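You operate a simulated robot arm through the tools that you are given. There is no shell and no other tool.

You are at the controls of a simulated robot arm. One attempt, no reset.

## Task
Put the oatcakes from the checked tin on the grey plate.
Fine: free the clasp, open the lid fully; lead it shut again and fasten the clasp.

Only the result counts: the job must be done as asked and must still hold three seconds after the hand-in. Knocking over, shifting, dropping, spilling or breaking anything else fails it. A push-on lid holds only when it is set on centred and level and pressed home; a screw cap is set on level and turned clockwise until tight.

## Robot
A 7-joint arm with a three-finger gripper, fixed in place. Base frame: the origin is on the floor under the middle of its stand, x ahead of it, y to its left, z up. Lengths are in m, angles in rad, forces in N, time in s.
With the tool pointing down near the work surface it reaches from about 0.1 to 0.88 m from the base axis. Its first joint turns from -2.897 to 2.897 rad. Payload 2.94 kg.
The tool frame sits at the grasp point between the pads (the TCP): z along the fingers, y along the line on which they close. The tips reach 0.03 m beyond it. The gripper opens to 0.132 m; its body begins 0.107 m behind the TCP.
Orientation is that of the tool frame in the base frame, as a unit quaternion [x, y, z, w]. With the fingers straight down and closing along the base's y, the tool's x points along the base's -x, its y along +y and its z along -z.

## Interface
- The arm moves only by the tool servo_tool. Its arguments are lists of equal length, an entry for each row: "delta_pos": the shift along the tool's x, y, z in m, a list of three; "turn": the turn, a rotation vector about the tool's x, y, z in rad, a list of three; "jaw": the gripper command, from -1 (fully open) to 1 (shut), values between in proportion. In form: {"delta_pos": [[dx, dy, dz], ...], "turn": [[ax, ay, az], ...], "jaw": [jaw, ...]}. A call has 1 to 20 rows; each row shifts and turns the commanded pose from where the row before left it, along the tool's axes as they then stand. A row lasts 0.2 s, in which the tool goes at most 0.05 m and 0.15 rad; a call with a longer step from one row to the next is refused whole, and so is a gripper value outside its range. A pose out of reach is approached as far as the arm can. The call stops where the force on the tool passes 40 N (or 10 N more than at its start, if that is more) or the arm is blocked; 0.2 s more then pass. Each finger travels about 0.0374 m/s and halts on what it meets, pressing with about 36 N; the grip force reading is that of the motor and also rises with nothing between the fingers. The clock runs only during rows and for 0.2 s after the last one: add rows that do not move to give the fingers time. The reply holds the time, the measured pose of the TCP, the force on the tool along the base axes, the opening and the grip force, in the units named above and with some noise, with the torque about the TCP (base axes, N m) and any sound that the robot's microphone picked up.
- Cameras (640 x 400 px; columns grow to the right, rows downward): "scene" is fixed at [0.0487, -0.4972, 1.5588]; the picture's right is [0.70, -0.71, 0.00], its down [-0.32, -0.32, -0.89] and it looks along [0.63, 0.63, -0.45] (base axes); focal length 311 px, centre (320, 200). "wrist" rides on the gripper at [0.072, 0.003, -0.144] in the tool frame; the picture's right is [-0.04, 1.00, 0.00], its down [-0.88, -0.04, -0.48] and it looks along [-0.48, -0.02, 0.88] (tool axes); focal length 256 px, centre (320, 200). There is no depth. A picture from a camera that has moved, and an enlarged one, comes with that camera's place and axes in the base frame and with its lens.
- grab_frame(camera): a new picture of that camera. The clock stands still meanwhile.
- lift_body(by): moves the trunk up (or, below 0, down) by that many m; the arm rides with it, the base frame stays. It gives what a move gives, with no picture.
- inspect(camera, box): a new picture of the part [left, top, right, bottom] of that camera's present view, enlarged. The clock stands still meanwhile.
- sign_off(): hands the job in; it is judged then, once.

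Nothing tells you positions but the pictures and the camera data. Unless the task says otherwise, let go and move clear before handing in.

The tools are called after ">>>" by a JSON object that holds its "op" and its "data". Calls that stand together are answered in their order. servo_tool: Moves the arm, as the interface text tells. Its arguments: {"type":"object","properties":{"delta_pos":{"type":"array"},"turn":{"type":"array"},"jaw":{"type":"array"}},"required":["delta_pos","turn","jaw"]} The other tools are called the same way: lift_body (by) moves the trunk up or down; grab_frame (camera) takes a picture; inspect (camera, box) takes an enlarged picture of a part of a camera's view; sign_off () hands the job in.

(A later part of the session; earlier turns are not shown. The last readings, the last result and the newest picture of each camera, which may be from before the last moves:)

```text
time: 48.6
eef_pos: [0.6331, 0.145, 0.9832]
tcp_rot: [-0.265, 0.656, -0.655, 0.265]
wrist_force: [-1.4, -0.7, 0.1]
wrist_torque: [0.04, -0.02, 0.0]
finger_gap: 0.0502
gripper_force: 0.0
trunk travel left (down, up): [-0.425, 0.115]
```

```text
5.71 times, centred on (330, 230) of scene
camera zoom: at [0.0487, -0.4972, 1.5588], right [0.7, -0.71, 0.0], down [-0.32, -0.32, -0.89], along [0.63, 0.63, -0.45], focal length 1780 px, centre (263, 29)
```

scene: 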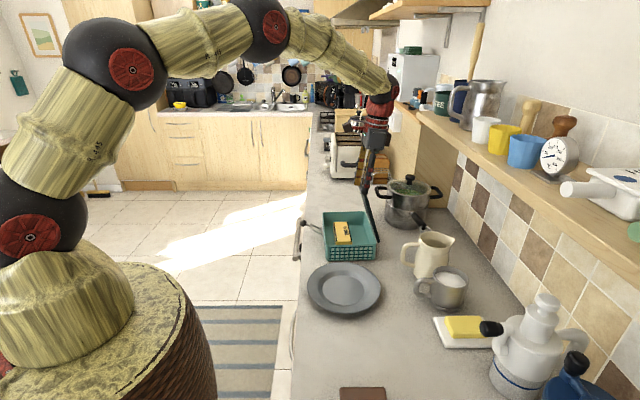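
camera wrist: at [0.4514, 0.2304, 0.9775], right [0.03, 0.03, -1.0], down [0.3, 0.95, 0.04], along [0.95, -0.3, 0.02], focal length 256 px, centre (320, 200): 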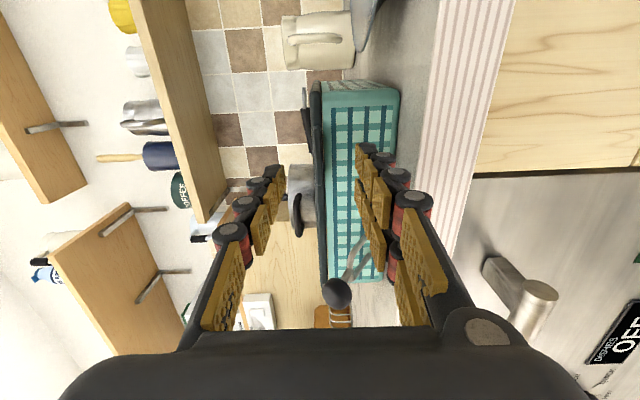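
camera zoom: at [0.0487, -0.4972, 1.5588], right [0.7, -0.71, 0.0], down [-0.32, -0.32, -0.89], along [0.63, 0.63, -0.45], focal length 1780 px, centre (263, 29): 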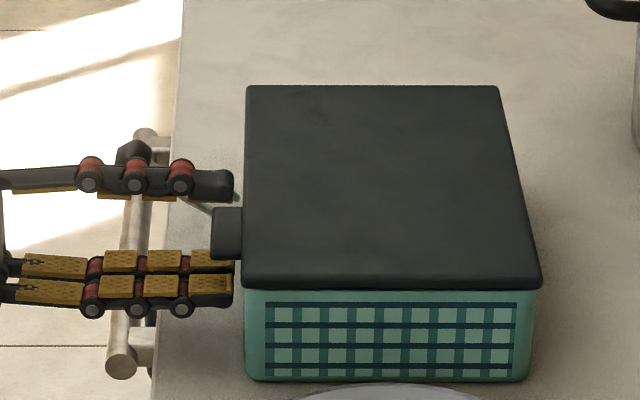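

>>> {"op": "servo_tool", "data": {"delta_pos": [[0, 0, 0.003], [0, 0, 0], [0, 0, 0], [0, 0, 0], [0, 0, 0], [0, 0, 0]], "turn": [[0, 0, 0], [0, 0, 0], [0, 0, 0], [0, 0, 0], [0, 0, 0], [0, 0, 0]], "jaw": [0.5, 0.7, 0.8, 0.9, 0.95, 0.95]}}

>>> {"op": "inspect", "data": {"camera": "wrist", "box": [260, 90, 400, 250]}}

>>> {"op": "inspect", "data": {"camera": "scene", "box": [290, 195, 370, 265]}}

```text
time: 50.0
eef_pos: [0.635, 0.1419, 0.9815]
tcp_rot: [-0.265, 0.656, -0.654, 0.266]
wrist_force: [1.5, 0.2, 0.4]
wrist_torque: [-0.02, 0.0, 0.09]
finger_gap: 0.0065
gripper_force: 33.6
trunk travel left (down, up): [-0.425, 0.115]
```

```text
2.50 times, centred on (330, 170) of wrist
camera zoom: at [0.4839, 0.1949, 0.9795], right [0.03, 0.03, -1.0], down [0.3, 0.95, 0.04], along [0.95, -0.3, 0.02], focal length 640 px, centre (295, 275)
```

zoom: 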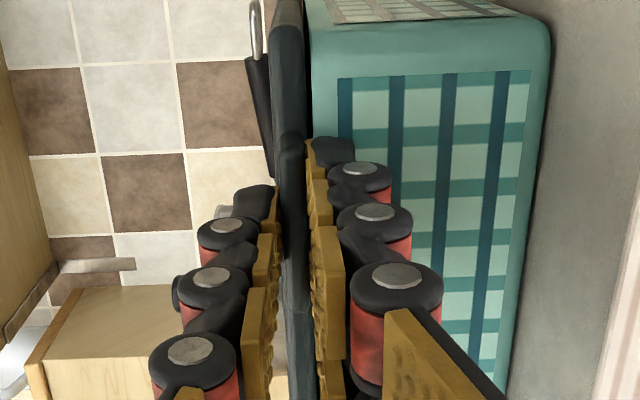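

```text
5.71 times, centred on (330, 230) of scene
camera zoom: at [0.0487, -0.4972, 1.5588], right [0.7, -0.71, 0.0], down [-0.32, -0.32, -0.89], along [0.63, 0.63, -0.45], focal length 1780 px, centre (263, 29)
```

zoom: 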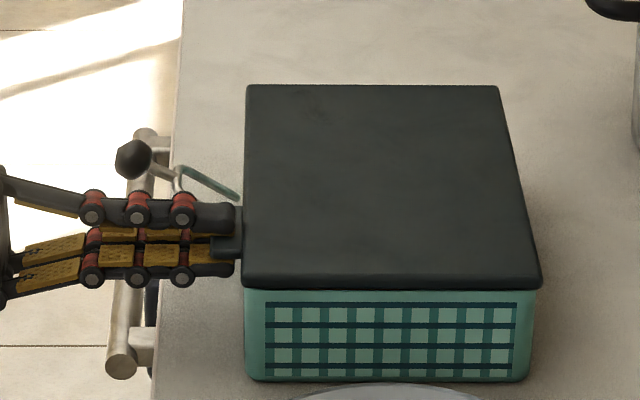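

The tab is now firmly pinched top and bottom. I'll use this grip to slide the tin gently back to its original place before opening the lid.

>>> {"op": "servo_tool", "data": {"delta_pos": [[-0.00065, 0, 0.0051], [-0.00065, 0, 0.0051], [-0.00065, 0, 0.0051], [-0.00065, 0, 0.0051], [0, 0, 0]], "turn": [[0, -0.0175, 0], [0, -0.0175, 0], [0, -0.0175, 0], [0, -0.0175, 0], [0, 0, 0]], "jaw": [0.95, 0.95, 0.95, 0.95, 0.95]}}

>>> {"op": "inspect", "data": {"camera": "scene", "box": [305, 200, 385, 270]}}

```text
time: 51.2
eef_pos: [0.653, 0.1301, 0.982]
tcp_rot: [-0.287, 0.647, -0.645, 0.288]
wrist_force: [-0.6, 0.8, 0.3]
wrist_torque: [-0.03, 0.07, -0.18]
finger_gap: 0.0065
gripper_force: 34.6
trunk travel left (down, up): [-0.425, 0.115]
```

```text
5.71 times, centred on (345, 235) of scene
camera zoom: at [0.0487, -0.4972, 1.5588], right [0.7, -0.71, 0.0], down [-0.32, -0.32, -0.89], along [0.63, 0.63, -0.45], focal length 1780 px, centre (177, 0)
```

zoom: 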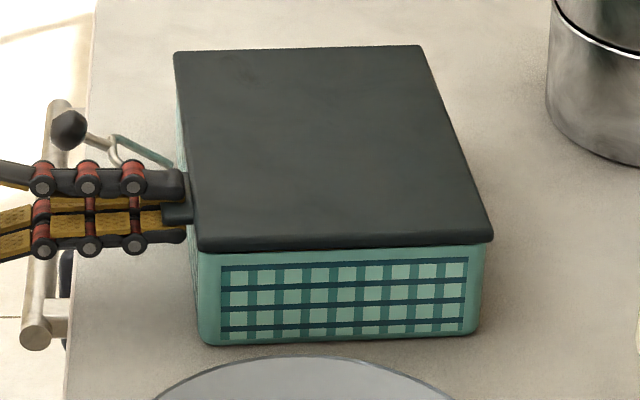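

>>> {"op": "servo_tool", "data": {"delta_pos": [[0.0035, 0, 0], [0.0035, 0, 0], [0, 0, 0]], "turn": [[0, 0, 0], [0, 0, 0], [0, 0, 0]], "jaw": [0.95, 0.95, 0.95]}}

>>> {"op": "inspect", "data": {"camera": "scene", "box": [305, 200, 385, 270]}}

```text
time: 52.0
eef_pos: [0.6479, 0.1242, 0.9811]
tcp_rot: [-0.287, 0.647, -0.645, 0.288]
wrist_force: [1.5, 0.8, -1.1]
wrist_torque: [0.01, 0.08, 0.25]
finger_gap: 0.0064
gripper_force: 34.7
trunk travel left (down, up): [-0.425, 0.115]
```

```text
5.71 times, centred on (345, 235) of scene
camera zoom: at [0.0487, -0.4972, 1.5588], right [0.7, -0.71, 0.0], down [-0.32, -0.32, -0.89], along [0.63, 0.63, -0.45], focal length 1780 px, centre (177, 0)
```

zoom: 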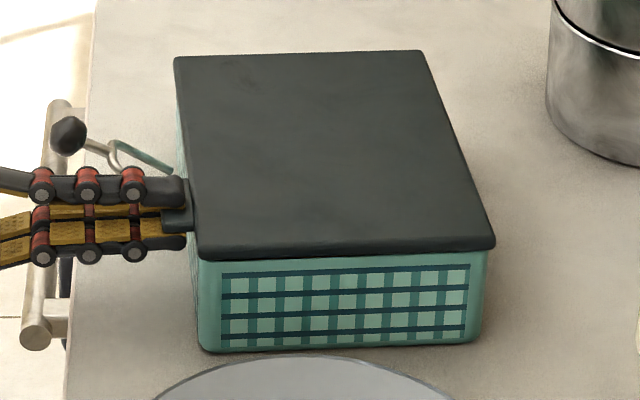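

The tin is back at its original pose to within about a millimetre. Now I'll open the lid along the hinge arc with the new grip, in short checked steps.

>>> {"op": "servo_tool", "data": {"delta_pos": [[0, -0.0195, 0.0014], [0, -0.0195, 0.0014], [0, 0, 0]], "turn": [[-0.1, 0, 0], [-0.1, 0, 0], [0, 0, 0]], "jaw": [0.95, 0.95, 0.95]}}

>>> {"op": "inspect", "data": {"camera": "scene", "box": [305, 200, 385, 270]}}

```text
time: 52.8
eef_pos: [0.6501, 0.121, 1.021]
tcp_rot: [-0.316, 0.708, -0.577, 0.256]
wrist_force: [-0.8, 1.1, 0.6]
wrist_torque: [-0.12, 0.18, -0.09]
finger_gap: 0.0064
gripper_force: 34.7
trunk travel left (down, up): [-0.425, 0.115]
```

```text
5.71 times, centred on (345, 235) of scene
camera zoom: at [0.0487, -0.4972, 1.5588], right [0.7, -0.71, 0.0], down [-0.32, -0.32, -0.89], along [0.63, 0.63, -0.45], focal length 1780 px, centre (177, 0)
```

zoom: 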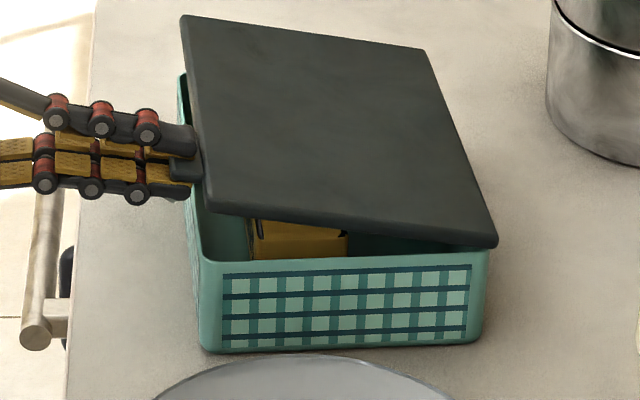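

>>> {"op": "servo_tool", "data": {"delta_pos": [[0, -0.0195, 0.0014], [0, -0.0195, 0.0014], [0, -0.0195, 0.0014], [0, 0, 0]], "turn": [[-0.1, 0, 0], [-0.1, 0, 0], [-0.1, 0, 0], [0, 0, 0]], "jaw": [0.95, 0.95, 0.95, 0.95]}}

>>> {"op": "inspect", "data": {"camera": "scene", "box": [305, 200, 385, 270]}}

```text
time: 53.8
eef_pos: [0.6657, 0.1069, 1.0768]
tcp_rot: [-0.35, 0.786, -0.465, 0.208]
wrist_force: [-2.0, 1.1, 1.0]
wrist_torque: [-0.4, 0.36, -0.18]
finger_gap: 0.0063
gripper_force: 35.2
trunk travel left (down, up): [-0.425, 0.115]
```

```text
5.71 times, centred on (345, 235) of scene
camera zoom: at [0.0487, -0.4972, 1.5588], right [0.7, -0.71, 0.0], down [-0.32, -0.32, -0.89], along [0.63, 0.63, -0.45], focal length 1780 px, centre (177, 0)
```

zoom: 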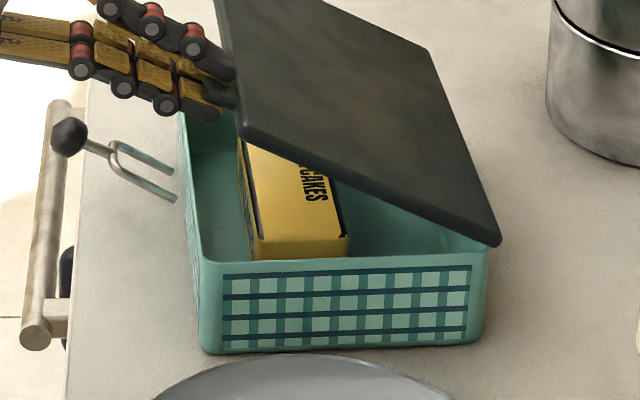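

>>> {"op": "servo_tool", "data": {"delta_pos": [[0, -0.0196, 0.0008], [0, -0.0196, 0.0012], [0, -0.0196, 0.0012], [0, -0.0196, 0.0012], [0, 0, 0]], "turn": [[-0.1, 0, 0], [-0.1, 0, 0], [-0.1, 0, 0], [-0.1, 0, 0], [0, 0, 0]], "jaw": [0.95, 0.95, 0.95, 0.95, 0.95]}}

>>> {"op": "inspect", "data": {"camera": "scene", "box": [300, 170, 390, 270]}}

```text
time: 55.0
eef_pos: [0.7039, 0.0738, 1.1365]
tcp_rot: [-0.384, 0.863, -0.299, 0.134]
wrist_force: [-1.4, 2.5, 3.4]
wrist_torque: [-0.64, 0.41, -0.16]
finger_gap: 0.0066
gripper_force: 34.4
trunk travel left (down, up): [-0.425, 0.115]
```

```text
4.00 times, centred on (345, 220) of scene
camera zoom: at [0.0487, -0.4972, 1.5588], right [0.7, -0.71, 0.0], down [-0.32, -0.32, -0.89], along [0.63, 0.63, -0.45], focal length 1246 px, centre (220, 120)
```

zoom: 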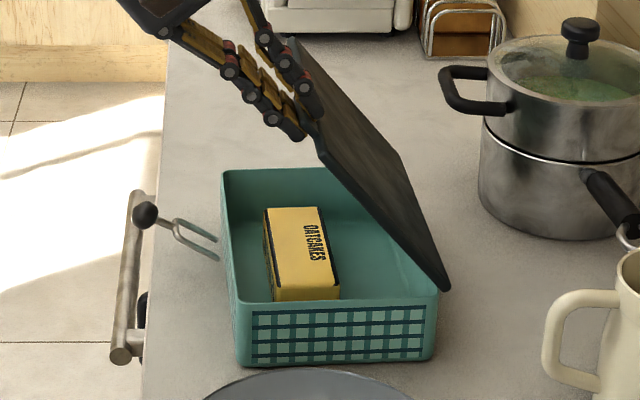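

>>> {"op": "servo_tool", "data": {"delta_pos": [[0, -0.0197, -0.0006], [0, -0.0197, 0.0009], [0, -0.0197, 0.0009], [0, -0.0197, 0.0009], [0, 0, 0]], "turn": [[-0.1, 0, 0], [-0.1, 0, 0], [-0.1, 0, 0], [-0.1, 0, 0], [0, 0, 0]], "jaw": [0.95, 0.95, 0.95, 0.95, 0.95]}}

>>> {"op": "inspect", "data": {"camera": "scene", "box": [300, 170, 390, 270]}}

```text
time: 56.2
eef_pos: [0.7551, 0.0264, 1.172]
tcp_rot: [-0.403, 0.905, -0.122, 0.056]
wrist_force: [-3.6, -0.7, 9.9]
wrist_torque: [-0.38, 0.11, -0.27]
finger_gap: 0.0066
gripper_force: 35.0
trunk travel left (down, up): [-0.425, 0.115]
```

```text
4.00 times, centred on (345, 220) of scene
camera zoom: at [0.0487, -0.4972, 1.5588], right [0.7, -0.71, 0.0], down [-0.32, -0.32, -0.89], along [0.63, 0.63, -0.45], focal length 1246 px, centre (220, 120)
```

zoom: 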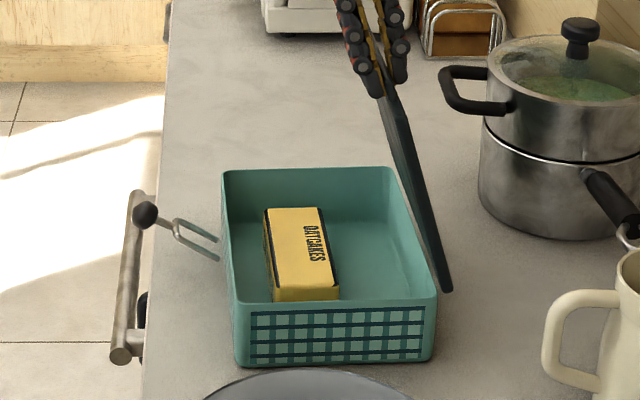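

>>> {"op": "servo_tool", "data": {"delta_pos": [[0, -0.02, -0.0026], [0, -0.0202, 0.0007], [0, -0.0202, 0.0007], [0, 0, 0]], "turn": [[-0.1, 0, 0], [-0.1, 0, 0], [-0.1, 0, 0], [0, 0, 0]], "jaw": [0.95, 0.95, 0.95, 0.95]}}

>>> {"op": "inspect", "data": {"camera": "scene", "box": [300, 170, 390, 270]}}

```text
time: 57.2
eef_pos: [0.7991, -0.0125, 1.1823]
tcp_rot: [-0.407, 0.913, 0.015, -0.007]
wrist_force: [0.9, 0.3, 0.2]
wrist_torque: [-0.39, 0.23, -0.09]
finger_gap: 0.0067
gripper_force: 34.8
trunk travel left (down, up): [-0.425, 0.115]
```

```text
4.00 times, centred on (345, 220) of scene
camera zoom: at [0.0487, -0.4972, 1.5588], right [0.7, -0.71, 0.0], down [-0.32, -0.32, -0.89], along [0.63, 0.63, -0.45], focal length 1246 px, centre (220, 120)
```

zoom: 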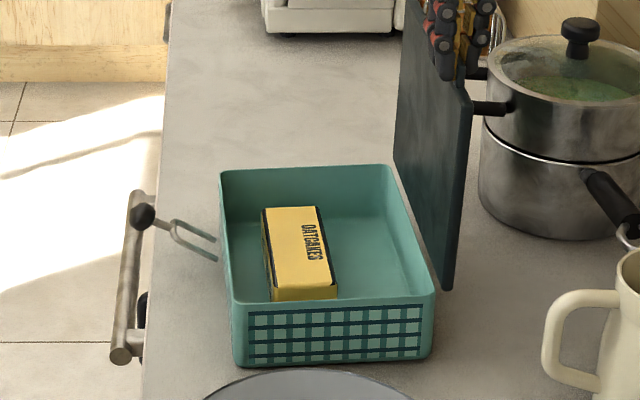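

The lid is just past vertical. I'll ease it further in small steps, watching for its end stop.

>>> {"op": "servo_tool", "data": {"delta_pos": [[0, -0.0101, 0.0002], [0, -0.0101, 0.0002], [0, 0, 0]], "turn": [[-0.05, 0, 0], [-0.05, 0, 0], [0, 0, 0]], "jaw": [0.95, 0.95, 0.95]}}

>>> {"op": "inspect", "data": {"camera": "scene", "box": [300, 150, 410, 270]}}

>>> {"op": "grab_frame", "data": {"camera": "wrist"}}

```text
time: 58.0
eef_pos: [0.8143, -0.0245, 1.1816]
tcp_rot: [-0.406, 0.911, 0.061, -0.025]
wrist_force: [0.5, -0.6, 0.1]
wrist_torque: [-0.55, 0.3, -0.02]
finger_gap: 0.0066
gripper_force: 35.1
trunk travel left (down, up): [-0.425, 0.115]
```

```text
3.33 times, centred on (355, 210) of scene
camera zoom: at [0.0487, -0.4972, 1.5588], right [0.7, -0.71, 0.0], down [-0.32, -0.32, -0.89], along [0.63, 0.63, -0.45], focal length 1038 px, centre (203, 167)
```

zoom: 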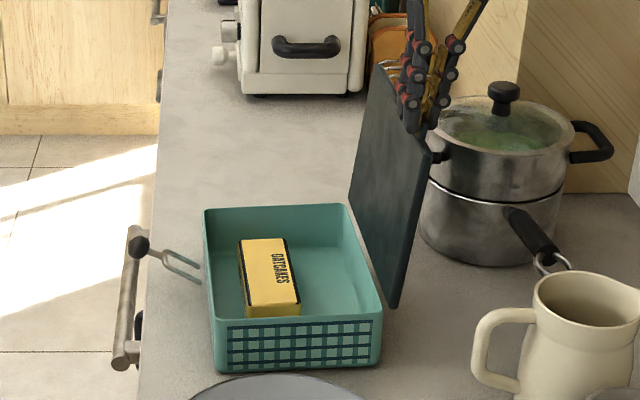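

```text
taken
camera wrist: at [0.7781, -0.0903, 1.3244], right [-0.71, 0.69, 0.13], down [0.66, 0.59, 0.47], along [0.25, 0.42, -0.87], focal length 256 px, centre (320, 200)
```

wrist: 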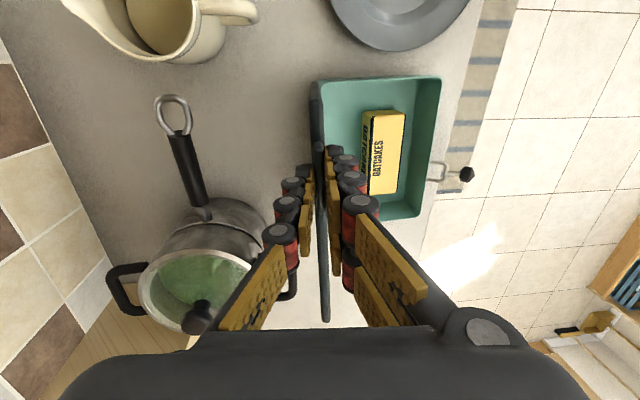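

>>> {"op": "servo_tool", "data": {"delta_pos": [[0, -0.0101, 0.0002], [0, -0.0101, 0.0002], [0, 0, 0]], "turn": [[-0.05, 0, 0], [-0.05, 0, 0], [0, 0, 0]], "jaw": [0.95, 0.95, 0.95]}}

>>> {"op": "inspect", "data": {"camera": "scene", "box": [300, 150, 410, 270]}}

```text
time: 58.8
eef_pos: [0.8296, -0.0388, 1.1758]
tcp_rot: [-0.405, 0.907, 0.107, -0.047]
wrist_force: [1.6, -0.4, -0.5]
wrist_torque: [-0.51, 0.28, -0.01]
finger_gap: 0.0068
gripper_force: 34.5
trunk travel left (down, up): [-0.425, 0.115]
```

```text
3.33 times, centred on (355, 210) of scene
camera zoom: at [0.0487, -0.4972, 1.5588], right [0.7, -0.71, 0.0], down [-0.32, -0.32, -0.89], along [0.63, 0.63, -0.45], focal length 1038 px, centre (203, 167)
```

zoom: 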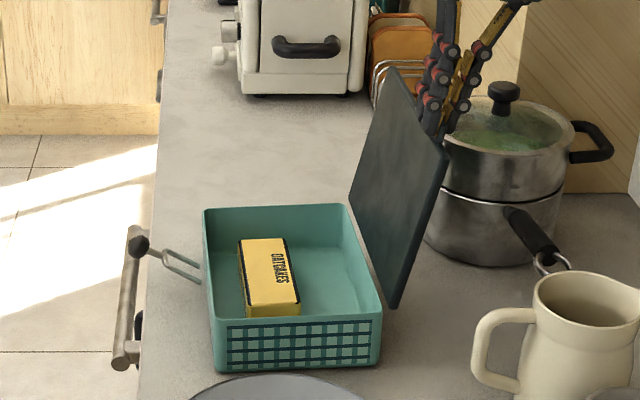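

>>> {"op": "servo_tool", "data": {"delta_pos": [[0, -0.0101, 0.0002], [0, 0, 0]], "turn": [[-0.05, 0, 0], [0, 0, 0]], "jaw": [0.95, 0.95]}}

>>> {"op": "inspect", "data": {"camera": "scene", "box": [300, 150, 410, 270]}}

```text
time: 59.4
eef_pos: [0.8332, -0.0454, 1.1727]
tcp_rot: [-0.404, 0.904, 0.129, -0.058]
wrist_force: [0.0, 0.6, -3.3]
wrist_torque: [0.22, -0.31, -0.18]
finger_gap: 0.0067
gripper_force: 34.5
out of reach, approached as far as the arm can: row 1
trunk travel left (down, up): [-0.425, 0.115]
```

```text
3.33 times, centred on (355, 210) of scene
camera zoom: at [0.0487, -0.4972, 1.5588], right [0.7, -0.71, 0.0], down [-0.32, -0.32, -0.89], along [0.63, 0.63, -0.45], focal length 1038 px, centre (203, 167)
```

zoom: 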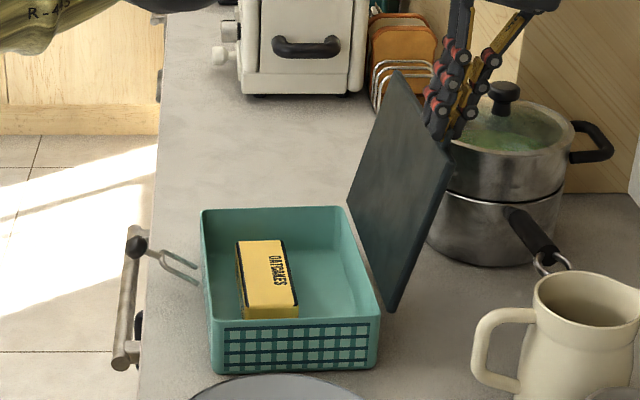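

The arm is at its reach limit with the lid at about 105°, past vertical. I'll open the fingers slowly and see how the lid rests.

>>> {"op": "servo_tool", "data": {"delta_pos": [[0, 0, 0], [0, 0, 0], [0, 0, 0], [0, 0, 0], [0, 0, 0]], "turn": [[0, 0, 0], [0, 0, 0], [0, 0, 0], [0, 0, 0], [0, 0, 0]], "jaw": [0.88, 0.8, 0.72, 0.65, 0.65]}}

>>> {"op": "inspect", "data": {"camera": "scene", "box": [300, 150, 410, 270]}}

>>> {"op": "inspect", "data": {"camera": "wrist", "box": [220, 80, 420, 330]}}

```text
time: 60.6
eef_pos: [0.8331, -0.0455, 1.1739]
tcp_rot: [-0.403, 0.904, 0.128, -0.057]
wrist_force: [0.1, 0.4, -1.0]
wrist_torque: [-0.01, -0.01, -0.03]
finger_gap: 0.023
gripper_force: 0.1
trunk travel left (down, up): [-0.425, 0.115]
```

```text
3.33 times, centred on (355, 210) of scene
camera zoom: at [0.0487, -0.4972, 1.5588], right [0.7, -0.71, 0.0], down [-0.32, -0.32, -0.89], along [0.63, 0.63, -0.45], focal length 1038 px, centre (203, 167)
```

zoom: 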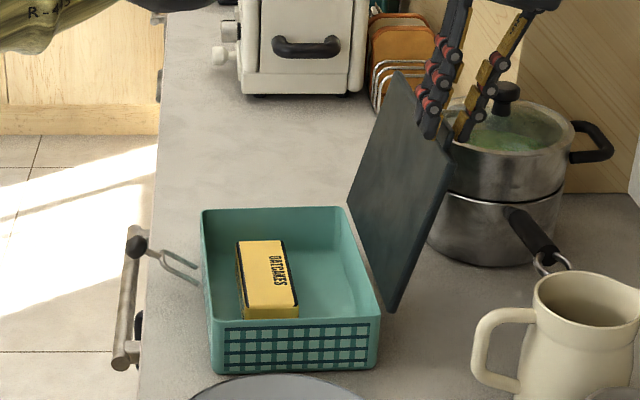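

```text
1.60 times, centred on (320, 205) of wrist
camera zoom: at [0.8127, -0.1238, 1.3122], right [-0.68, 0.67, 0.28], down [0.71, 0.54, 0.45], along [0.15, 0.5, -0.85], focal length 410 px, centre (320, 192)
```

zoom: 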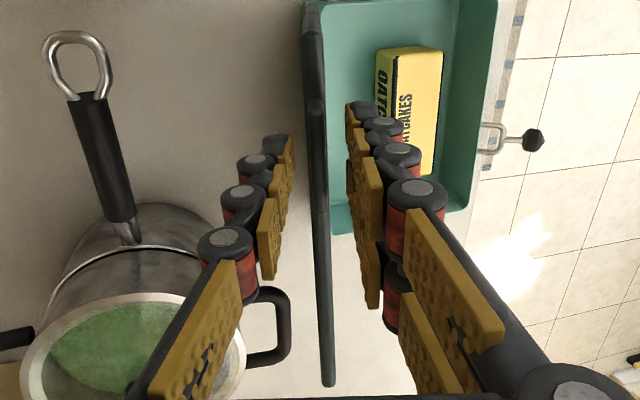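

The lid stays open by itself, standing free between the fingers. I'll open wider and lift straight up and off it.

>>> {"op": "servo_tool", "data": {"delta_pos": [[0, 0, 0], [0, 0, 0], [0, 0, 0], [0, 0.0035, -0.0192], [0, 0.0045, -0.0192], [0, 0.0055, -0.0192], [0, 0.0055, -0.0192], [0, 0, 0]], "turn": [[0, 0, 0], [0, 0, 0], [0, 0, 0], [0, 0, 0], [0, 0, 0], [0, 0, 0], [0, 0, 0], [0, 0, 0]], "jaw": [0.4, 0.2, 0.0, 0.0, 0.0, 0.0, 0.0, 0.0]}}

>>> {"op": "inspect", "data": {"camera": "scene", "box": [290, 120, 420, 280]}}

>>> {"op": "grab_frame", "data": {"camera": "wrist"}}

```text
time: 62.4
eef_pos: [0.8227, -0.0462, 1.2499]
tcp_rot: [-0.402, 0.905, 0.128, -0.057]
wrist_force: [0.7, 0.0, 0.1]
wrist_torque: [0.03, -0.02, 0.01]
finger_gap: 0.0657
gripper_force: 0.1
out of reach, approached as far as the arm can: row 4, 6, 7
trunk travel left (down, up): [-0.425, 0.115]
```

```text
2.50 times, centred on (355, 200) of scene
camera zoom: at [0.0487, -0.4972, 1.5588], right [0.7, -0.71, 0.0], down [-0.32, -0.32, -0.89], along [0.63, 0.63, -0.45], focal length 779 px, centre (232, 200)
```

zoom: 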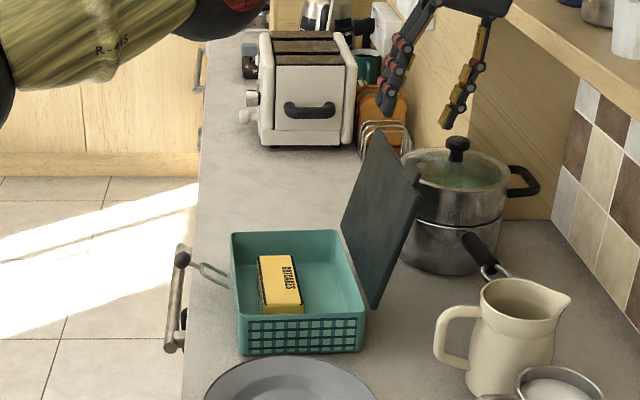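

```text
taken
camera wrist: at [0.8031, -0.1253, 1.3897], right [-0.68, 0.67, 0.28], down [0.71, 0.54, 0.45], along [0.15, 0.5, -0.85], focal length 256 px, centre (320, 200)
```

wrist: 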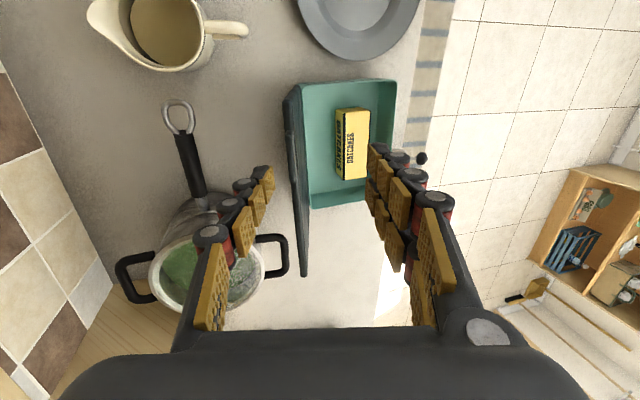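

The lid stays open. I'll straighten the tool and move over the tin to look down at the oatcake box.

>>> {"op": "servo_tool", "data": {"delta_pos": [[0, 0, 0], [0, 0, 0], [-0.0141, 0.0389, 0], [-0.0141, 0.0389, 0], [-0.0141, 0.0389, 0], [-0.0141, 0.0389, 0], [0, 0, 0]], "turn": [[0.142, 0, 0], [0.142, 0, 0], [0, 0, 0], [0, 0, 0], [0, 0, 0], [0, 0, 0], [0, 0, 0]], "jaw": [-0.4, -0.4, -0.6, -0.8, -0.8, -0.8, -0.8]}}

>>> {"op": "grab_frame", "data": {"camera": "wrist"}}

>>> {"op": "grab_frame", "data": {"camera": "scene"}}

```text
time: 64.0
eef_pos: [0.7447, 0.1014, 1.2505]
tcp_rot: [-0.406, 0.914, -0.001, 0.0]
wrist_force: [0.5, 0.1, 0.1]
wrist_torque: [0.01, 0.0, 0.03]
finger_gap: 0.1187
gripper_force: 0.1
trunk travel left (down, up): [-0.425, 0.115]
```

```text
taken
camera wrist: at [0.696, 0.05, 1.3943], right [-0.71, 0.7, 0.0], down [0.62, 0.63, 0.48], along [0.34, 0.34, -0.88], focal length 256 px, centre (320, 200)
```

wrist: 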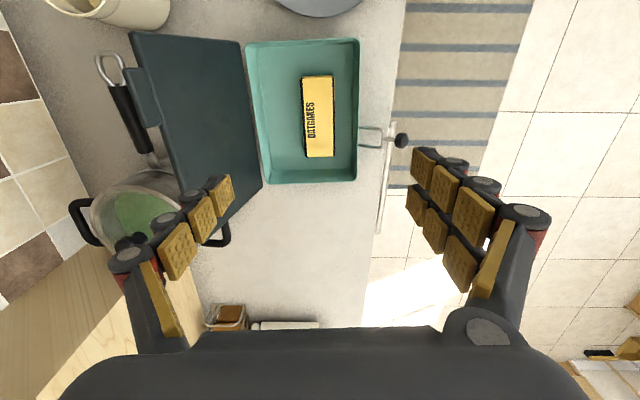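

```text
taken
```

scene: 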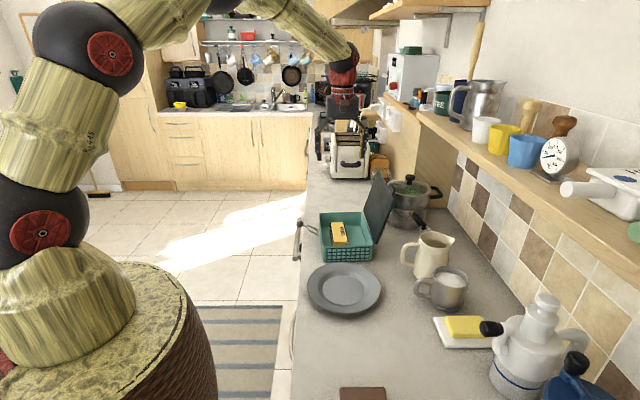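

>>> {"op": "inspect", "data": {"camera": "wrist", "box": [230, 30, 380, 195]}}

>>> {"op": "inspect", "data": {"camera": "scene", "box": [310, 200, 385, 270]}}

```text
2.42 times, centred on (305, 112) of wrist
camera zoom: at [0.696, 0.05, 1.3943], right [-0.71, 0.7, 0.0], down [0.62, 0.63, 0.48], along [0.34, 0.34, -0.88], focal length 621 px, centre (356, 412)
```

zoom: 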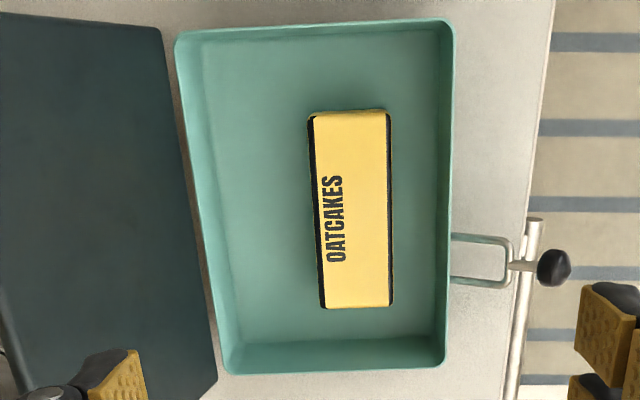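

```text
5.71 times, centred on (348, 235) of scene
camera zoom: at [0.0487, -0.4972, 1.5588], right [0.7, -0.71, 0.0], down [-0.32, -0.32, -0.89], along [0.63, 0.63, -0.45], focal length 1780 px, centre (163, 0)
```

zoom: 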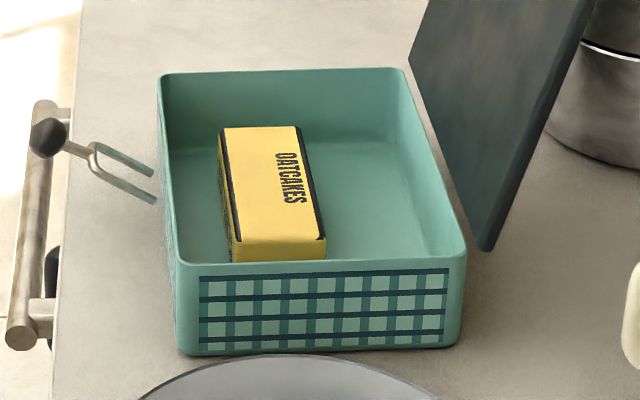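

The box is about 0.129 × 0.047 m with its top at z≈0.96, centred near (0.758, 0.109) and aligned with the tin. I'll line up over it with the fingers across its width, and descend part way to check.

>>> {"op": "servo_tool", "data": {"delta_pos": [[-0.0145, -0.0048, 0.0], [0, 0, 0.04], [0, 0, 0.04], [0, 0, 0.04], [0, 0, 0.04], [0, 0, 0.04], [0, 0, 0]], "turn": [[0, 0, 0], [0, 0, 0], [0, 0, 0], [0, 0, 0], [0, 0, 0], [0, 0, 0], [0, 0, 0]], "jaw": [0.0, 0.0, 0.0, 0.0, 0.0, 0.0, 0.0]}}

>>> {"op": "grab_frame", "data": {"camera": "wrist"}}

>>> {"op": "inspect", "data": {"camera": "scene", "box": [300, 150, 400, 270]}}

```text
time: 65.6
eef_pos: [0.7588, 0.1063, 1.0514]
tcp_rot: [-0.407, 0.913, -0.001, 0.002]
wrist_force: [-0.1, -0.1, -0.4]
wrist_torque: [0.02, 0.0, 0.0]
finger_gap: 0.066
gripper_force: 0.0
trunk travel left (down, up): [-0.425, 0.115]
```

```text
taken
camera wrist: at [0.7086, 0.0544, 1.195], right [-0.71, 0.7, 0.0], down [0.61, 0.63, 0.48], along [0.34, 0.34, -0.88], focal length 256 px, centre (320, 200)
```

wrist: 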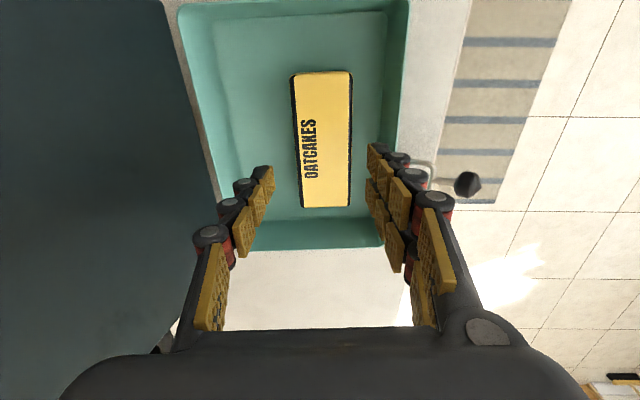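

```text
3.33 times, centred on (350, 210) of scene
camera zoom: at [0.0487, -0.4972, 1.5588], right [0.7, -0.71, 0.0], down [-0.32, -0.32, -0.89], along [0.63, 0.63, -0.45], focal length 1038 px, centre (220, 167)
```

zoom: 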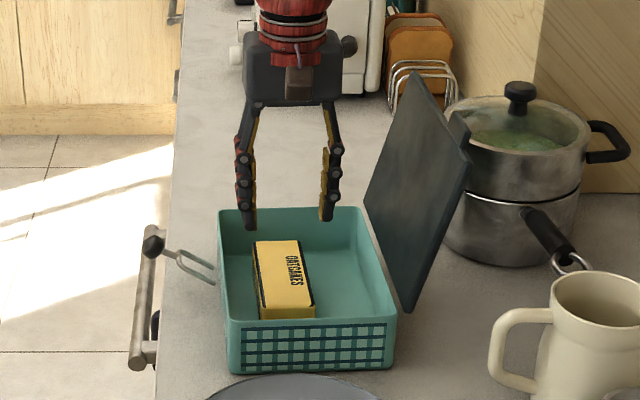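

>>> {"op": "servo_tool", "data": {"delta_pos": [[0, 0.003, 0.03], [0, 0, 0.03], [0, 0, 0.02], [0, 0, 0.017], [0, 0, 0]], "turn": [[0, 0, 0], [0, 0, 0], [0, 0, 0], [0, 0, 0], [0, 0, 0]], "jaw": [0.0, 0.0, 0.0, 0.0, 0.0]}}

>>> {"op": "grab_frame", "data": {"camera": "wrist"}}

>>> {"op": "inspect", "data": {"camera": "scene", "box": [300, 190, 390, 270]}}

```text
time: 66.8
eef_pos: [0.7578, 0.1075, 0.9533]
tcp_rot: [-0.406, 0.914, 0.0, 0.001]
wrist_force: [-0.3, -0.9, -0.5]
wrist_torque: [0.01, -0.03, -0.01]
finger_gap: 0.066
gripper_force: 0.1
trunk travel left (down, up): [-0.425, 0.115]
```

```text
taken
camera wrist: at [0.7067, 0.0561, 1.0978], right [-0.71, 0.7, 0.0], down [0.61, 0.63, 0.48], along [0.34, 0.34, -0.88], focal length 256 px, centre (320, 200)
```

wrist: 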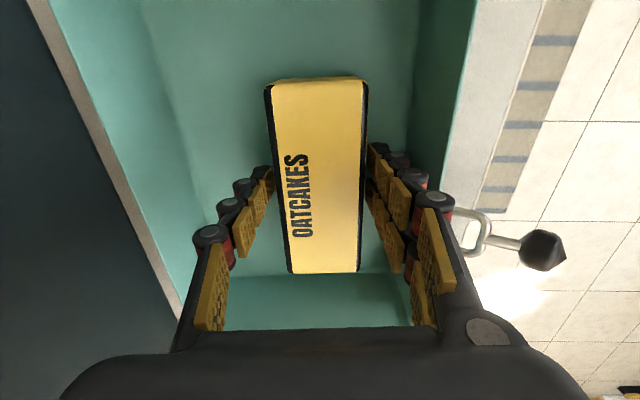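

```text
5.00 times, centred on (345, 230) of scene
camera zoom: at [0.0487, -0.4972, 1.5588], right [0.7, -0.71, 0.0], down [-0.32, -0.32, -0.89], along [0.63, 0.63, -0.45], focal length 1557 px, centre (195, 50)
```

zoom: 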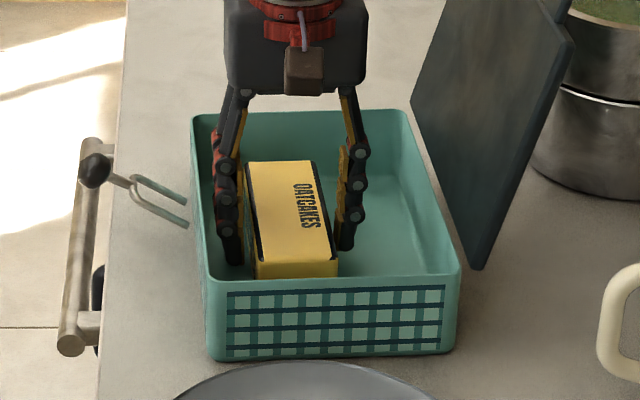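

>>> {"op": "servo_tool", "data": {"delta_pos": [[0, 0, 0], [0, 0, 0], [0, 0, 0], [0, 0, 0]], "turn": [[0, 0, 0], [0, 0, 0], [0, 0, 0], [0, 0, 0]], "jaw": [0.2, 0.35, 0.45, 0.5]}}

>>> {"op": "grab_frame", "data": {"camera": "wrist"}}

```text
time: 67.8
eef_pos: [0.7576, 0.1068, 0.9542]
tcp_rot: [-0.407, 0.913, -0.002, 0.0]
wrist_force: [-1.5, 0.1, 0.6]
wrist_torque: [-0.01, -0.04, 0.0]
finger_gap: 0.054
gripper_force: 36.2
trunk travel left (down, up): [-0.425, 0.115]
```

```text
taken
camera wrist: at [0.7067, 0.0562, 1.0978], right [-0.71, 0.7, 0.0], down [0.61, 0.63, 0.48], along [0.34, 0.34, -0.88], focal length 256 px, centre (320, 200)
```

wrist: 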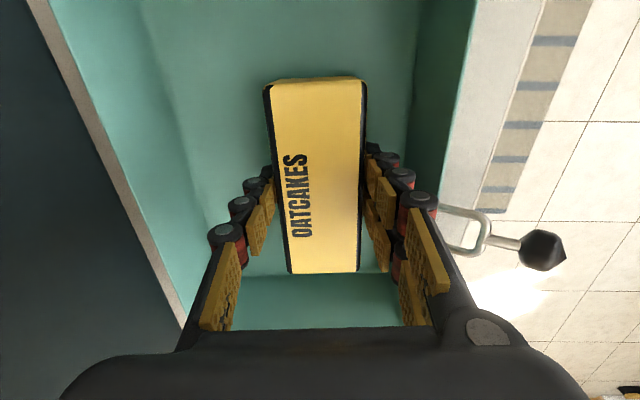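

The box is gripped. I'll lift it straight up out of the tin.

>>> {"op": "servo_tool", "data": {"delta_pos": [[0, 0, -0.015], [0, 0, -0.03], [0, 0, -0.035], [0, 0, -0.035], [0, 0, -0.025], [0, 0, 0]], "turn": [[0, 0, 0], [0, 0, 0], [0, 0, 0], [0, 0, 0], [0, 0, 0], [0, 0, 0]], "jaw": [0.5, 0.5, 0.5, 0.5, 0.5, 0.5]}}

>>> {"op": "grab_frame", "data": {"camera": "wrist"}}

>>> {"op": "inspect", "data": {"camera": "scene", "box": [280, 150, 400, 320]}}

```text
time: 69.2
eef_pos: [0.757, 0.1078, 1.0945]
tcp_rot: [-0.406, 0.914, 0.0, 0.001]
wrist_force: [-0.5, 0.8, -1.7]
wrist_torque: [0.0, 0.03, -0.02]
finger_gap: 0.0543
gripper_force: 35.9
trunk travel left (down, up): [-0.425, 0.115]
```

```text
taken
camera wrist: at [0.707, 0.0568, 1.2385], right [-0.71, 0.7, 0.0], down [0.61, 0.63, 0.48], along [0.34, 0.34, -0.88], focal length 256 px, centre (320, 200)
```

wrist: 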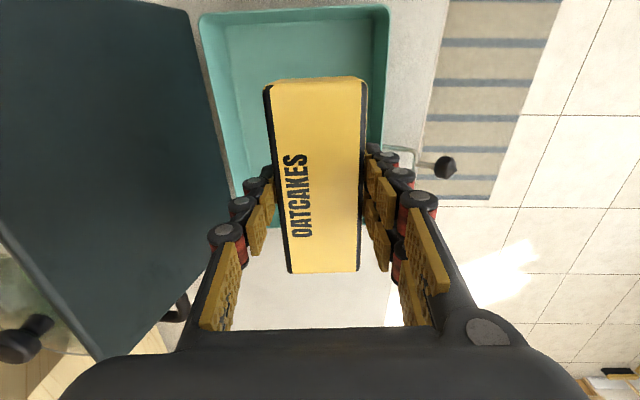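

```text
2.35 times, centred on (340, 235) of scene
camera zoom: at [0.0487, -0.4972, 1.5588], right [0.7, -0.71, 0.0], down [-0.32, -0.32, -0.89], along [0.63, 0.63, -0.45], focal length 733 px, centre (273, 118)
```

zoom: 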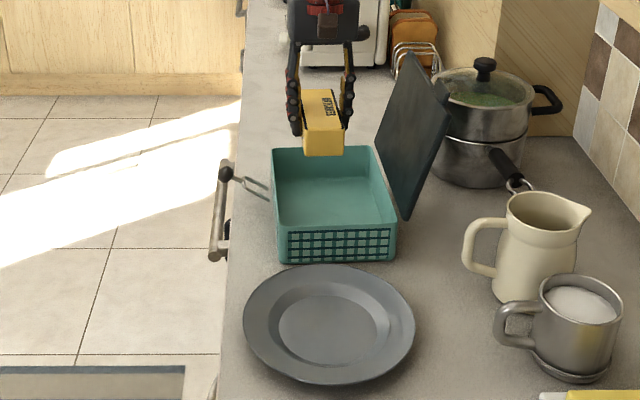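

The box is clear of the tin. I'll carry it level over the plate.

>>> {"op": "servo_tool", "data": {"delta_pos": [[0.03, 0.0029, 0], [0.04, 0.0029, 0], [0.04, 0.0029, 0], [0.04, 0.0029, 0], [0.04, 0.0029, 0], [0.035, 0.003, 0], [0.0246, 0, 0], [0, 0, 0]], "turn": [[0, 0, 0], [0, 0, 0], [0, 0, 0], [0, 0, 0], [0, 0, 0], [0, 0, 0], [0, 0, 0], [0, 0, 0]], "jaw": [0.5, 0.5, 0.5, 0.5, 0.5, 0.5, 0.5, 0.5]}}

>>> {"op": "grab_frame", "data": {"camera": "wrist"}}

>>> {"op": "inspect", "data": {"camera": "scene", "box": [280, 170, 420, 350]}}

```text
time: 71.0
eef_pos: [0.5784, -0.0653, 1.0946]
tcp_rot: [-0.406, 0.914, -0.001, 0.002]
wrist_force: [0.5, 0.5, -2.1]
wrist_torque: [0.0, 0.01, 0.01]
finger_gap: 0.0539
gripper_force: 36.1
trunk travel left (down, up): [-0.425, 0.115]
```

```text
taken
camera wrist: at [0.527, -0.1168, 1.2383], right [-0.71, 0.7, 0.0], down [0.61, 0.63, 0.48], along [0.34, 0.34, -0.88], focal length 256 px, centre (320, 200)
```

wrist: 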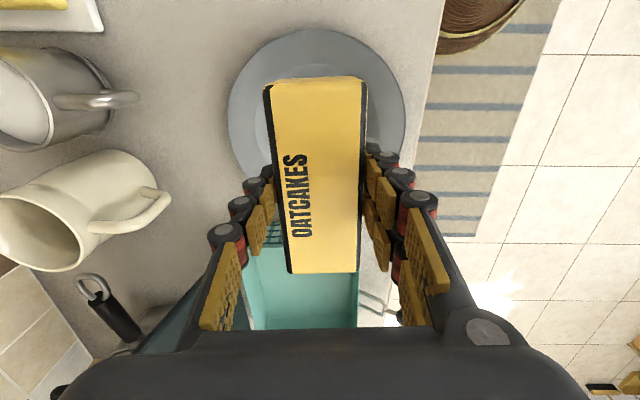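

```text
2.22 times, centred on (350, 260) of scene
camera zoom: at [0.0487, -0.4972, 1.5588], right [0.7, -0.71, 0.0], down [-0.32, -0.32, -0.89], along [0.63, 0.63, -0.45], focal length 692 px, centre (253, 67)
```

zoom: 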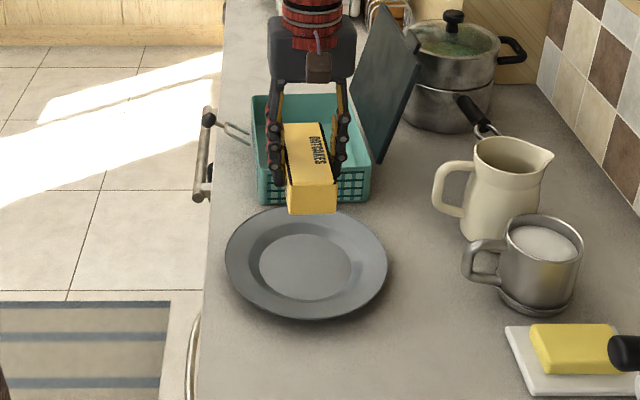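

>>> {"op": "servo_tool", "data": {"delta_pos": [[0, -0.002, 0.03], [0, 0, 0.03], [0, 0, 0.025], [0, 0, 0.02], [0, 0, 0]], "turn": [[0, 0, 0], [0, 0, 0], [0, 0, 0], [0, 0, 0], [0, 0, 0]], "jaw": [0.5, 0.5, 0.5, 0.5, 0.5]}}

>>> {"op": "inspect", "data": {"camera": "scene", "box": [295, 220, 395, 330]}}

>>> {"op": "grab_frame", "data": {"camera": "wrist"}}

```text
time: 72.2
eef_pos: [0.5791, -0.0695, 0.9889]
tcp_rot: [-0.407, 0.914, -0.001, 0.002]
wrist_force: [0.4, 0.1, -1.7]
wrist_torque: [0.02, 0.03, -0.01]
finger_gap: 0.0537
gripper_force: 35.5
trunk travel left (down, up): [-0.425, 0.115]
```

```text
3.64 times, centred on (345, 275) of scene
camera zoom: at [0.0487, -0.4972, 1.5588], right [0.7, -0.71, 0.0], down [-0.32, -0.32, -0.89], along [0.63, 0.63, -0.45], focal length 1132 px, centre (229, -73)
```

zoom: 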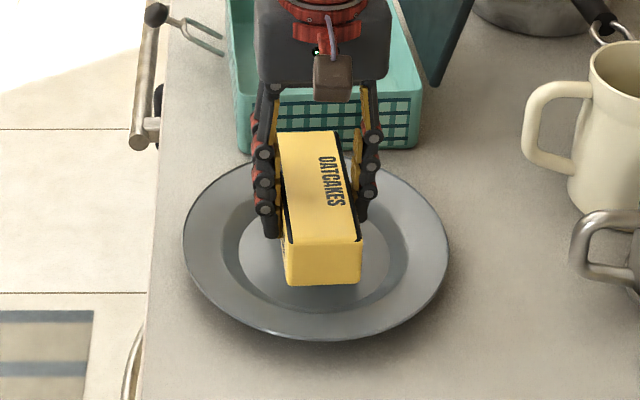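

```text
taken
camera wrist: at [0.5282, -0.1191, 1.1317], right [-0.71, 0.7, 0.0], down [0.61, 0.63, 0.48], along [0.34, 0.34, -0.88], focal length 256 px, centre (320, 200)
```

wrist: 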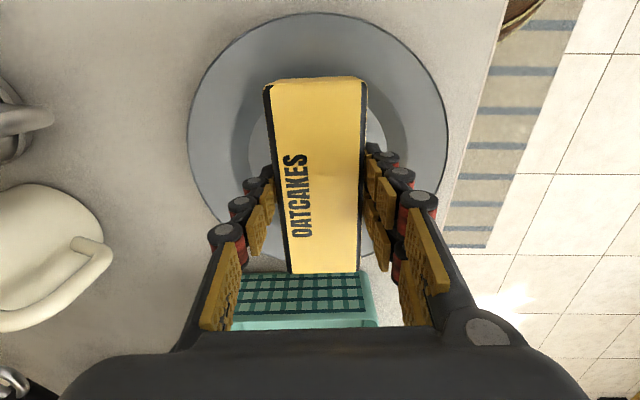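

>>> {"op": "servo_tool", "data": {"delta_pos": [[0, 0, 0.01], [0, 0, 0.008], [0, 0, 0.005], [0, 0, 0]], "turn": [[0, 0, 0], [0, 0, 0], [0, 0, 0], [0, 0, 0]], "jaw": [0.5, 0.5, 0.5, 0.5]}}

>>> {"op": "inspect", "data": {"camera": "scene", "box": [295, 220, 395, 330]}}

```text
time: 73.2
eef_pos: [0.5789, -0.0663, 0.9674]
tcp_rot: [-0.408, 0.913, -0.002, 0.003]
wrist_force: [0.8, 2.6, 12.9]
wrist_torque: [-0.82, 0.24, 0.03]
finger_gap: 0.0539
gripper_force: 36.1
trunk travel left (down, up): [-0.425, 0.115]
```

```text
3.64 times, centred on (345, 275) of scene
camera zoom: at [0.0487, -0.4972, 1.5588], right [0.7, -0.71, 0.0], down [-0.32, -0.32, -0.89], along [0.63, 0.63, -0.45], focal length 1132 px, centre (229, -73)
```

zoom: 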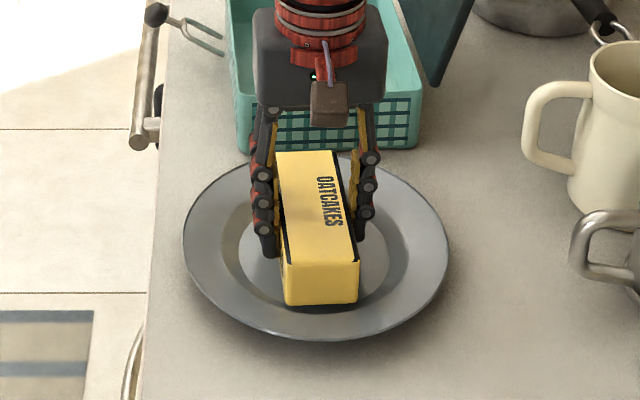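

>>> {"op": "servo_tool", "data": {"delta_pos": [[0, 0, -0.006], [-0.003, 0.002, 0], [0, 0, 0.005], [0, 0, 0.002], [0, 0, 0]], "turn": [[0, 0, 0], [0, 0, 0], [0, 0, 0], [0, 0, 0], [0, 0, 0]], "jaw": [0.5, 0.5, 0.5, 0.5, 0.5]}}

```text
time: 74.4
eef_pos: [0.5783, -0.0628, 0.9657]
tcp_rot: [-0.407, 0.913, -0.002, 0.002]
wrist_force: [-4.8, -1.9, 15.3]
wrist_torque: [0.46, -0.07, 0.18]
finger_gap: 0.0542
gripper_force: 36.1
trunk travel left (down, up): [-0.425, 0.115]
```

Contact is more balanced now. I'll release the box on the plate and rise straight up.

>>> {"op": "servo_tool", "data": {"delta_pos": [[0, 0, -0.001], [0, 0, 0], [0, 0, 0], [0, 0, 0], [0, 0, -0.01], [0, 0, -0.03], [0, 0, -0.04], [0, 0, -0.04], [0, 0, -0.03], [0, 0, 0]], "turn": [[0, 0, 0], [0, 0, 0], [0, 0, 0], [0, 0, 0], [0, 0, 0], [0, 0, 0], [0, 0, 0], [0, 0, 0], [0, 0, 0], [0, 0, 0]], "jaw": [0.15, 0.08, 0.0, 0.0, 0.0, 0.0, 0.0, 0.0, 0.0, 0.0]}}

>>> {"op": "grab_frame", "data": {"camera": "wrist"}}

>>> {"op": "inspect", "data": {"camera": "scene", "box": [290, 200, 400, 330]}}

```text
time: 76.6
eef_pos: [0.5775, -0.061, 1.1172]
tcp_rot: [-0.407, 0.913, -0.001, 0.0]
wrist_force: [0.6, 0.6, 0.1]
wrist_torque: [0.0, 0.02, 0.0]
finger_gap: 0.0662
gripper_force: 0.2
trunk travel left (down, up): [-0.425, 0.115]
```

```text
taken
camera wrist: at [0.5275, -0.1128, 1.2608], right [-0.71, 0.7, 0.0], down [0.61, 0.63, 0.48], along [0.34, 0.34, -0.88], focal length 256 px, centre (320, 200)
```

wrist: 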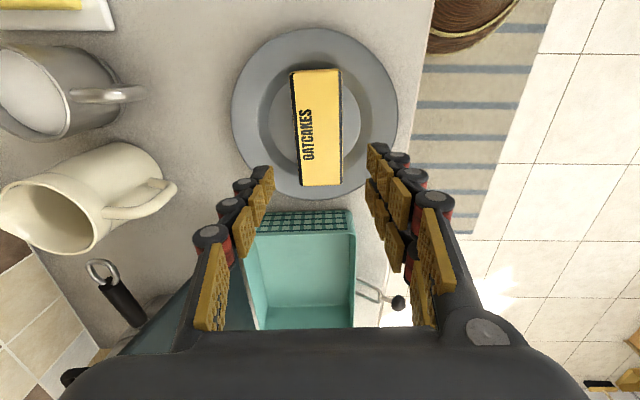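

```text
3.08 times, centred on (345, 265) of scene
camera zoom: at [0.0487, -0.4972, 1.5588], right [0.7, -0.71, 0.0], down [-0.32, -0.32, -0.89], along [0.63, 0.63, -0.45], focal length 958 px, centre (243, 0)
```

zoom: 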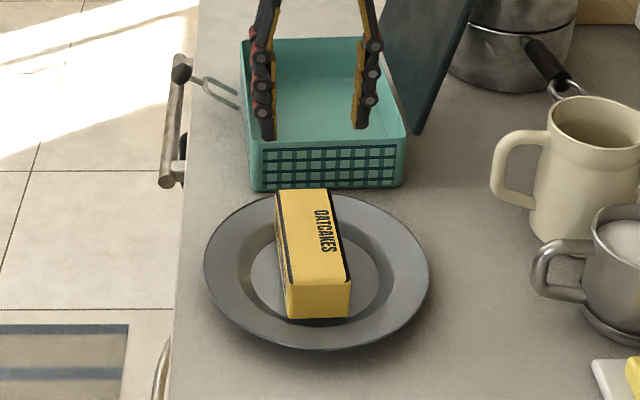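

The oatcakes are on the plate, which hasn't moved. Next I'll return above the open lid, tilt to match it, and take hold of the tab again.

>>> {"op": "servo_tool", "data": {"delta_pos": [[0, 0, -0.04], [0, 0, -0.04], [0, 0, -0.04], [0, 0, -0.02], [-0.0292, -0.0287, 0], [-0.0292, -0.0287, 0], [-0.0292, -0.0287, 0], [-0.0292, -0.0287, 0], [-0.0292, -0.0287, 0], [-0.0292, -0.0287, 0], [0, 0, 0]], "turn": [[0, 0, 0], [0, 0, 0], [0, 0, 0], [0, 0, 0], [0, 0, 0], [0, 0, 0], [0, 0, 0], [0, 0, 0], [0, 0, 0], [0, 0, 0], [0, 0, 0]], "jaw": [0.0, 0.0, 0.0, 0.0, 0.0, 0.0, 0.0, 0.0, 0.0, 0.0, 0.0]}}

>>> {"op": "grab_frame", "data": {"camera": "wrist"}}

>>> {"op": "inspect", "data": {"camera": "scene", "box": [290, 120, 420, 280]}}

```text
time: 79.0
eef_pos: [0.823, -0.0466, 1.2585]
tcp_rot: [-0.407, 0.914, -0.001, 0.002]
wrist_force: [-0.9, -0.6, 1.5]
wrist_torque: [0.01, -0.05, 0.01]
finger_gap: 0.066
gripper_force: 0.1
trunk travel left (down, up): [-0.425, 0.115]
```

```text
taken
camera wrist: at [0.7721, -0.0986, 1.4023], right [-0.71, 0.7, 0.0], down [0.61, 0.63, 0.48], along [0.34, 0.34, -0.88], focal length 256 px, centre (320, 200)
```

wrist: 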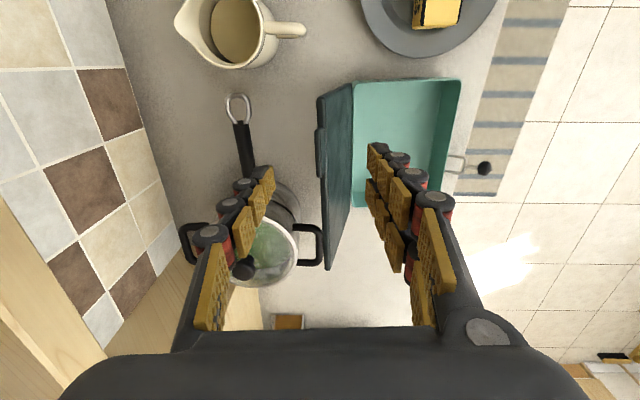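

```text
2.50 times, centred on (355, 200) of scene
camera zoom: at [0.0487, -0.4972, 1.5588], right [0.7, -0.71, 0.0], down [-0.32, -0.32, -0.89], along [0.63, 0.63, -0.45], focal length 779 px, centre (232, 200)
```

zoom: 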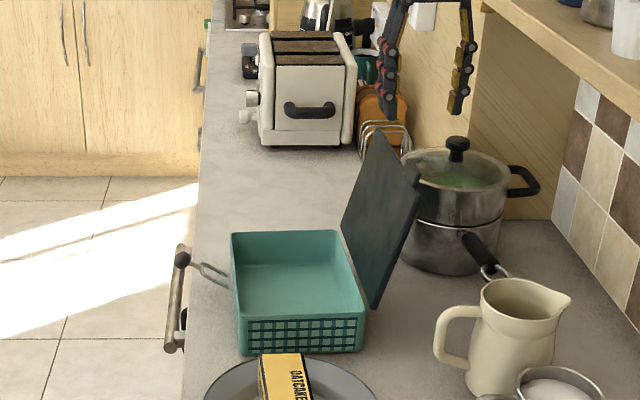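

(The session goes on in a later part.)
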